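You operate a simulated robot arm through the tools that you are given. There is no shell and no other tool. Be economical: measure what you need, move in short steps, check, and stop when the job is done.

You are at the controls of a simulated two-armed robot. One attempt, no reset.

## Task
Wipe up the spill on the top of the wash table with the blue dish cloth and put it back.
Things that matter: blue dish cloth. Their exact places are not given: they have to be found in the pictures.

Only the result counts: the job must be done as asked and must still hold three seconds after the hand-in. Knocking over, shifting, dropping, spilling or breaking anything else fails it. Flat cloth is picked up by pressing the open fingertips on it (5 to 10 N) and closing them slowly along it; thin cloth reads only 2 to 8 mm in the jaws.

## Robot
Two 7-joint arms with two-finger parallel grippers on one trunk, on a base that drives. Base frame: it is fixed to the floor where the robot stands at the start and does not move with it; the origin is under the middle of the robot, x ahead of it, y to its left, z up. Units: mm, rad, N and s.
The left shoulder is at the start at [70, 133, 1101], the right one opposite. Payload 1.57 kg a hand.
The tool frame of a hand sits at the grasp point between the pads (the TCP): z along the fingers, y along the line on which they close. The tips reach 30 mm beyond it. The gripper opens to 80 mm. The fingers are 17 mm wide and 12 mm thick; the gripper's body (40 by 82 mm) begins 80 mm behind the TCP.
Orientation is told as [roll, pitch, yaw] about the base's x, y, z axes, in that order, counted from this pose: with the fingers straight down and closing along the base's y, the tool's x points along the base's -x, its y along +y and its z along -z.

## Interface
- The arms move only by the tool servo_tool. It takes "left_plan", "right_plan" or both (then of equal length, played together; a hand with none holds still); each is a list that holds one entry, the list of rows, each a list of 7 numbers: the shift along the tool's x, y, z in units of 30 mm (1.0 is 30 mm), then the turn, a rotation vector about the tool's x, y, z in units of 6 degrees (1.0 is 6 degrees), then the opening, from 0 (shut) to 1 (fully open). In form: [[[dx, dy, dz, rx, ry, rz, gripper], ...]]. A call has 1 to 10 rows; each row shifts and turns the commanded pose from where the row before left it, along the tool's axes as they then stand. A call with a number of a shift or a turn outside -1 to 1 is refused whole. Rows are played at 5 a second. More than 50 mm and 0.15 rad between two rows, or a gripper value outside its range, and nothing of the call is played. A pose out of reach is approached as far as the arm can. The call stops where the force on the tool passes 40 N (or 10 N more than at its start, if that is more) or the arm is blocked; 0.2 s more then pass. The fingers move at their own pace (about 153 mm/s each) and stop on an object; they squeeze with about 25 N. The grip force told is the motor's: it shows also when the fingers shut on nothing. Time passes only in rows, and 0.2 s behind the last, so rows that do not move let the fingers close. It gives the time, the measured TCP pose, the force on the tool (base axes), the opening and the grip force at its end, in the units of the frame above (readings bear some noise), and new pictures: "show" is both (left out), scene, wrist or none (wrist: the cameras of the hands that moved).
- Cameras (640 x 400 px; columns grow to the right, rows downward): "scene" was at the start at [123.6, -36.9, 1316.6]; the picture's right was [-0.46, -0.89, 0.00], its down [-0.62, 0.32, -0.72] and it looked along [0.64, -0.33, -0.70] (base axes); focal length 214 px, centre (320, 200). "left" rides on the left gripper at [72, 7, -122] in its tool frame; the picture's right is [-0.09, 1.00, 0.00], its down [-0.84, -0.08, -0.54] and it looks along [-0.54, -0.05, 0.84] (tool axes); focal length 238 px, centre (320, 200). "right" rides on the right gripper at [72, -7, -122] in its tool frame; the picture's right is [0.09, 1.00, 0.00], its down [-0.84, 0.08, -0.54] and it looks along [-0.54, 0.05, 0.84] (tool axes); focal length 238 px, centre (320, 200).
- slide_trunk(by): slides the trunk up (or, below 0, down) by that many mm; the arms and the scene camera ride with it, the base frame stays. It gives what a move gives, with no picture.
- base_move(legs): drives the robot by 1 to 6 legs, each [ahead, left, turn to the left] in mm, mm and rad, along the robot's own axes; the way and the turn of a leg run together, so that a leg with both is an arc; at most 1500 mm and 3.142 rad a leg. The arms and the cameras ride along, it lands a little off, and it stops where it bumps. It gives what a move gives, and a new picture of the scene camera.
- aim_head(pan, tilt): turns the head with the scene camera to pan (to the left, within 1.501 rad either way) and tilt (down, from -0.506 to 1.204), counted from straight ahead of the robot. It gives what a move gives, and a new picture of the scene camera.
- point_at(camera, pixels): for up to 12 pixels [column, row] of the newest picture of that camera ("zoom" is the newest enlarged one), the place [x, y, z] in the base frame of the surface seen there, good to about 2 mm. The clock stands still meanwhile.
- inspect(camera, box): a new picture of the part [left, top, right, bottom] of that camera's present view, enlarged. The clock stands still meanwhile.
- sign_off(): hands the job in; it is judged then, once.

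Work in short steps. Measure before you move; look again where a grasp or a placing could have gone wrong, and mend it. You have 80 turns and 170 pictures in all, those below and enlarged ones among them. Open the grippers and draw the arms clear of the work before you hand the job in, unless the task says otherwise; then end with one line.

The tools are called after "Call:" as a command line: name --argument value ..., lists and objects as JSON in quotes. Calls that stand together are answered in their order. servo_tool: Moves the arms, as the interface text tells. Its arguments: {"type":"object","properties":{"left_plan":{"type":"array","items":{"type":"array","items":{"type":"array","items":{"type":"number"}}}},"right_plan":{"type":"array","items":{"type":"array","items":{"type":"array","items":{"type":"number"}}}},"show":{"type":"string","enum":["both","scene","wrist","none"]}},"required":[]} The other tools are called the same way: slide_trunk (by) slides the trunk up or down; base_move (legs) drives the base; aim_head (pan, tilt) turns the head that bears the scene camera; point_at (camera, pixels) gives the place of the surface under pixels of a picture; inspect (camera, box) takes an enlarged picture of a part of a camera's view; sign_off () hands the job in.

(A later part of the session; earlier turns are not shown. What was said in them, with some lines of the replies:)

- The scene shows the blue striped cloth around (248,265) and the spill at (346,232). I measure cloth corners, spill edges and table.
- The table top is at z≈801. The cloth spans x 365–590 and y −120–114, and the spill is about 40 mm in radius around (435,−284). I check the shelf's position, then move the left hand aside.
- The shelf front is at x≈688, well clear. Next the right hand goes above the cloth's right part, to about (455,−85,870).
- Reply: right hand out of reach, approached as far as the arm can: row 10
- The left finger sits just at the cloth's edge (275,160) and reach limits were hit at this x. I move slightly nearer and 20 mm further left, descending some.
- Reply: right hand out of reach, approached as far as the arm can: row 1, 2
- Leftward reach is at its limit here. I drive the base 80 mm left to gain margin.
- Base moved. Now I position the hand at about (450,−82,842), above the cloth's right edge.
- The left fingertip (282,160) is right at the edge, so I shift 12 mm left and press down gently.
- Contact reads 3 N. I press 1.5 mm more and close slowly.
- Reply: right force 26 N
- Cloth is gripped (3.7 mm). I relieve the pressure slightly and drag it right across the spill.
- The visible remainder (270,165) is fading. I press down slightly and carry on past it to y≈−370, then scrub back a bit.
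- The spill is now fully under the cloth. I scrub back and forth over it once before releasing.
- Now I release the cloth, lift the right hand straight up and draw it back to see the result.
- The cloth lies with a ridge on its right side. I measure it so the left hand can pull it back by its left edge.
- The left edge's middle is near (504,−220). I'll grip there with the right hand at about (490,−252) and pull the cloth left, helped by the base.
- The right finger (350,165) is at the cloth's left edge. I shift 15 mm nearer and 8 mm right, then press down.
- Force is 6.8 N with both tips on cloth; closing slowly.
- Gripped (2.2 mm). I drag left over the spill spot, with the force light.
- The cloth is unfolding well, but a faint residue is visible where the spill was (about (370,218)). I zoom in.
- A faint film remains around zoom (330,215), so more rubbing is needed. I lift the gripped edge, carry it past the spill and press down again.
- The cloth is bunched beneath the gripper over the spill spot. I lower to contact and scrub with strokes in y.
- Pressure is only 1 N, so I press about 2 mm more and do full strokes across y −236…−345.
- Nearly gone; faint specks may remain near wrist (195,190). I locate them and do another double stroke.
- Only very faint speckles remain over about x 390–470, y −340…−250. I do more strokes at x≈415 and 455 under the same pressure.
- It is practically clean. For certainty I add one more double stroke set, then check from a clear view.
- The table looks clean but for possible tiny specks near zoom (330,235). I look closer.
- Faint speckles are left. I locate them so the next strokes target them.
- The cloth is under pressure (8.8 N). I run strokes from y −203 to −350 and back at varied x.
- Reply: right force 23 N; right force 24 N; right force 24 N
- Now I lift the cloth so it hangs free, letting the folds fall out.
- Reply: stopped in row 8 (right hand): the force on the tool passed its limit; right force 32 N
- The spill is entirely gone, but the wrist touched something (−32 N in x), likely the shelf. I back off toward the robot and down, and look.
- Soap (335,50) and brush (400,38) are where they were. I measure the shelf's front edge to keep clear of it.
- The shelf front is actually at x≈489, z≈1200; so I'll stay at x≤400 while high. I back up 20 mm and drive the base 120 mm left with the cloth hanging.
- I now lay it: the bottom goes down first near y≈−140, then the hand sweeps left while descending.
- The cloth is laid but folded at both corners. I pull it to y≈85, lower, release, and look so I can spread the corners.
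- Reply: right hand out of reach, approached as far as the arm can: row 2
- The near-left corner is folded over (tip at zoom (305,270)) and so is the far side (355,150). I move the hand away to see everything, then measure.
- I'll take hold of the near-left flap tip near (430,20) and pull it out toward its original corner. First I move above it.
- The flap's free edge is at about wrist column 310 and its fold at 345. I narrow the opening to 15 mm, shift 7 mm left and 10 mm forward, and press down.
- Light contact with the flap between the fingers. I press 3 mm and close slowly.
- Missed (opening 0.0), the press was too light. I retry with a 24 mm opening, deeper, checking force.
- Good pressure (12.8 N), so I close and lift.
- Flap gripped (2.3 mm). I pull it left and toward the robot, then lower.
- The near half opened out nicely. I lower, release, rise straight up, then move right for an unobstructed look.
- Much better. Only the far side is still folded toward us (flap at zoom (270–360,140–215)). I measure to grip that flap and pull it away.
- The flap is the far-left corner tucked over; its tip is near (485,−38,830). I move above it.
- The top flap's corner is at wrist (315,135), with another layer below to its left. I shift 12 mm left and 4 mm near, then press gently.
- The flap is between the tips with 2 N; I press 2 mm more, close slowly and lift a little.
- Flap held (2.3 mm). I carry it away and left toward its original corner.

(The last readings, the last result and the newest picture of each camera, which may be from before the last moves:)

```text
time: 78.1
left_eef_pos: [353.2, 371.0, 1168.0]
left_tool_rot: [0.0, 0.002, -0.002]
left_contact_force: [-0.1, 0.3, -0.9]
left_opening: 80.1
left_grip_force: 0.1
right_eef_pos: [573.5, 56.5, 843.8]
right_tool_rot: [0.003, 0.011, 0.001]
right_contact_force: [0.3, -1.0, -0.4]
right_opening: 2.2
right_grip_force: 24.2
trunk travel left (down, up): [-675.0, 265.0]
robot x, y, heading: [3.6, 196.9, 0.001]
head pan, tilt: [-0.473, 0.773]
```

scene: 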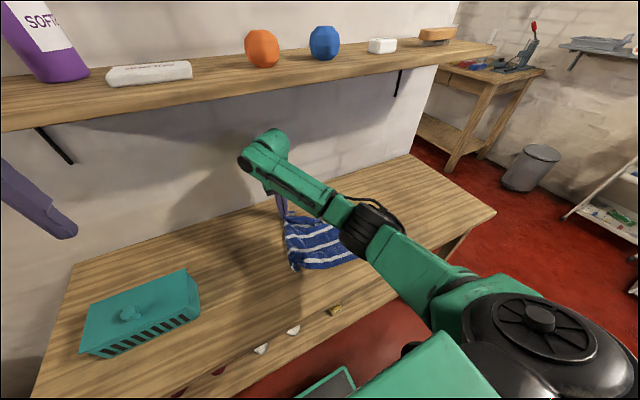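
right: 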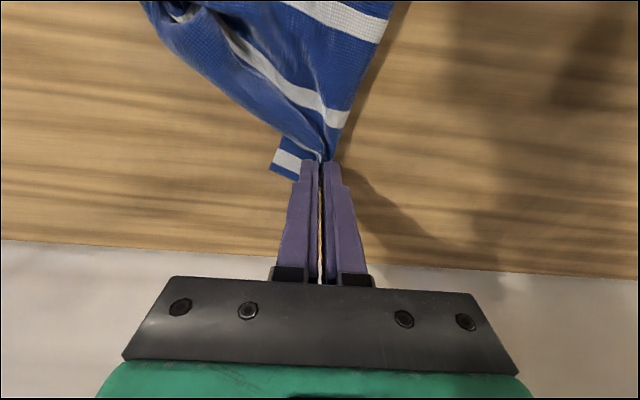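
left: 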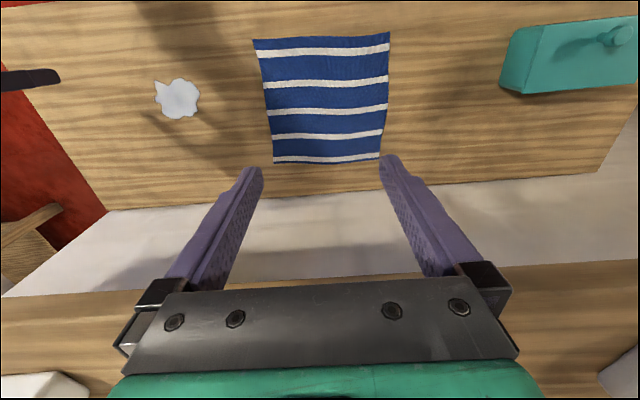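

The left side is now straight. I lower, release, and withdraw to inspect.

Call:
servo_tool --right_plan '[[[0, 0, 0.3, 0, 0, 0, 0], [0, 0, 0, 0, 0, 0, 0.2], [0, 0, -0.4, 0, 0, 0, 0.35], [0, 0, -1, 0, 0, 0, 0.35], [0, -0.3, -0.9, 0, 0, 0, 0.35], [0.5, -1, 0, 0, 0, 0, 0.35], [1, -1, 0, 0, 0, 0, 0.35], [1, -1, 0, 0, 0, 0, 0.35], [1, -1, 0, 0, 0, 0, 0.35], [1, -1, 0, 0, 0, 0, 0.35]]]' --show "none"

Call:
servo_tool --right_plan '[[[1, -1, 0, 0, 0, 0, 0.35], [1, -1, 0, 0, 0, 0, 0.35], [1, -1, 0, 0, 0, 0, 0.35]]]' --show "scene"

Call:
inspect --camera "scene" --box '[240, 180, 400, 280]'

```text
time: 80.3
left_eef_pos: [351.9, 370.2, 1170.2]
left_tool_rot: [0.001, 0.0, -0.002]
left_contact_force: [0.1, 0.5, 0.6]
left_opening: 80.0
left_grip_force: 0.0
right_eef_pos: [435.0, -103.0, 906.4]
right_tool_rot: [0.003, 0.013, 0.002]
right_contact_force: [-0.3, 0.5, 0.1]
right_opening: 28.0
right_grip_force: 0.0
trunk travel left (down, up): [-675.0, 265.0]
robot x, y, heading: [2.2, 198.3, -0.001]
head pan, tilt: [-0.473, 0.773]
```

```text
time: 81.1
left_eef_pos: [353.6, 373.2, 1170.1]
left_tool_rot: [-0.002, 0.0, 0.001]
left_contact_force: [0.4, -0.5, 0.5]
left_opening: 80.2
left_grip_force: 0.0
right_eef_pos: [347.6, -189.1, 908.0]
right_tool_rot: [0.002, 0.012, 0.004]
right_contact_force: [0.6, -0.4, 0.9]
right_opening: 27.7
right_grip_force: 0.0
trunk travel left (down, up): [-675.0, 265.0]
robot x, y, heading: [5.8, 200.5, 0.0]
head pan, tilt: [-0.473, 0.773]
```

scene: 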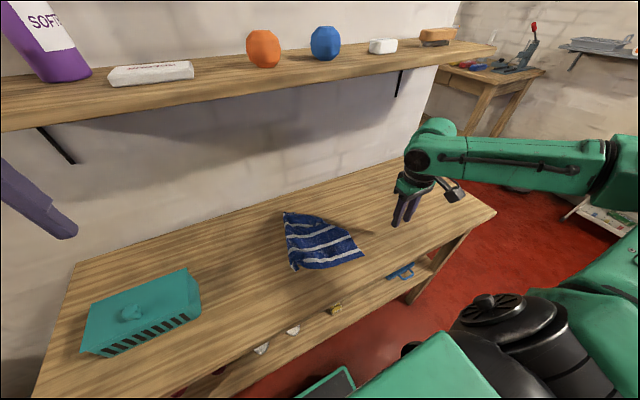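

```text
4.00 times, centred on (320, 230) of scene
```

zoom: 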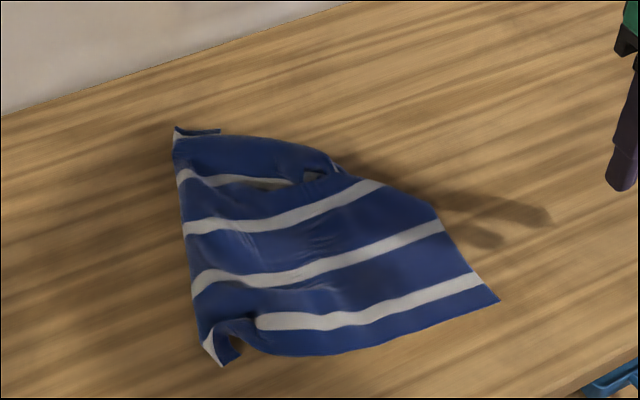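

It's nearly flat; only the far-right corner is tucked. I measure the outline against the original place (x 365–591, y −121–114).

Call:
point_at --camera "zoom" --pixels '[[178, 132], [222, 362], [497, 299], [435, 212], [340, 172], [300, 240], [380, 190], [310, 178]]'

Call:
inspect --camera "scene" --box '[280, 200, 360, 250]'

```text
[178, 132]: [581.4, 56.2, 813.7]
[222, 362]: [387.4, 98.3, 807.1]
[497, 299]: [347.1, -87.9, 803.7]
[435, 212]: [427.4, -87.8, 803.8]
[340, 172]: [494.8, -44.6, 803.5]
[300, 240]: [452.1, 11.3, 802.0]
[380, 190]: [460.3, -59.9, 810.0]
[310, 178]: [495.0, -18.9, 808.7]
```

```text
8.00 times, centred on (320, 225) of scene
```

zoom: 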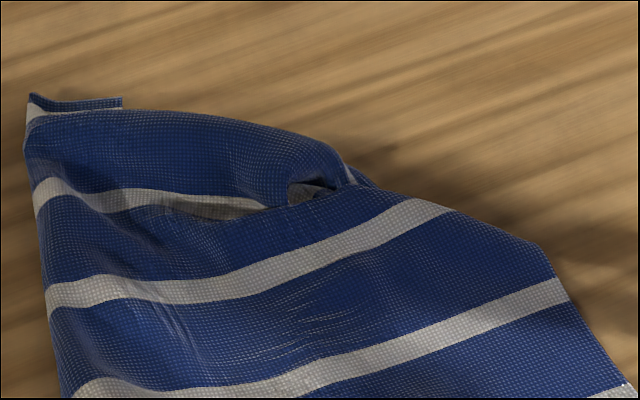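

The cloth lies within its original place (centre ≈(455,5) vs (476,−4)), the spill is gone and nothing else moved. I open the grippers and draw both arms clear.

Call:
servo_tool --left_plan '[[[0.6, 0, 0, 0, 0, 0, 1], [0.6, 0, 0, 0, 0, 0, 1], [0.6, 0, 0, 0, 0, 0, 1], [0, 0, 0, 0, 0, 0, 1], [0, 0, 0, 0, 0, 0, 1], [0, 0, 0, 0, 0, 0, 1], [0, 0, 0, 0, 0, 0, 1]]]' --right_plan '[[[0.3, -0.8, -1, 0, 0, 0, 1], [0.3, -0.8, -1, 0, 0, 0, 1], [0.3, -0.8, -0.8, 0, 0, 0, 1], [0, -0.8, 0, 0, 0, 0, 1], [0, -0.8, 0, 0, 0, 0, 1], [0, -0.8, 0, 0, 0, 0, 1], [0, 0, 0, 0, 0, 0, 1]]]' --show "scene"

Call:
inspect --camera "scene" --box '[340, 180, 468, 260]'

```text
time: 82.7
left_eef_pos: [299.8, 371.0, 1169.3]
left_tool_rot: [-0.001, 0.001, -0.002]
left_contact_force: [0.0, 1.0, -0.8]
left_opening: 80.0
left_grip_force: 0.1
right_eef_pos: [321.5, -336.7, 991.4]
right_tool_rot: [0.002, 0.015, 0.0]
right_contact_force: [0.0, 0.8, 0.3]
right_opening: 79.9
right_grip_force: 0.0
trunk travel left (down, up): [-675.0, 265.0]
robot x, y, heading: [4.8, 200.4, 0.003]
head pan, tilt: [-0.473, 0.773]
```

scene: 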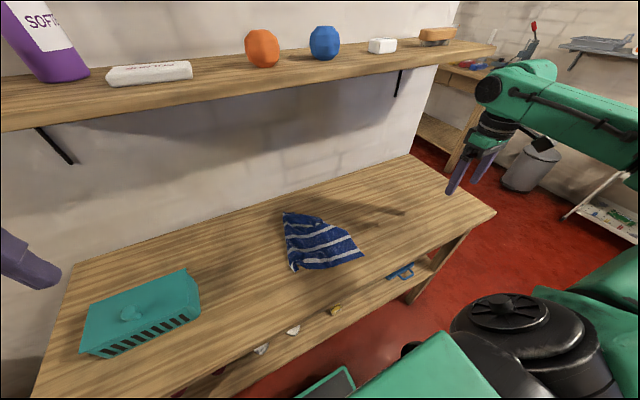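

```text
5.00 times, centred on (404, 220) of scene
```

zoom: 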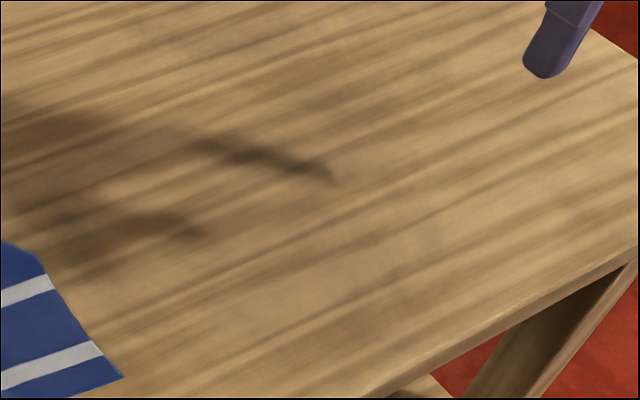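

The table is clean, the cloth is back in its place, and both arms are clear with grippers open. I hand the job in.

Call:
sign_off

```text
The job is handed in.
```

I wiped up the spill and laid the blue cloth back within about 25 mm of its original position, though its far-right corner is still tucked under. The wrist touched the shelf once, but nothing on it moved.
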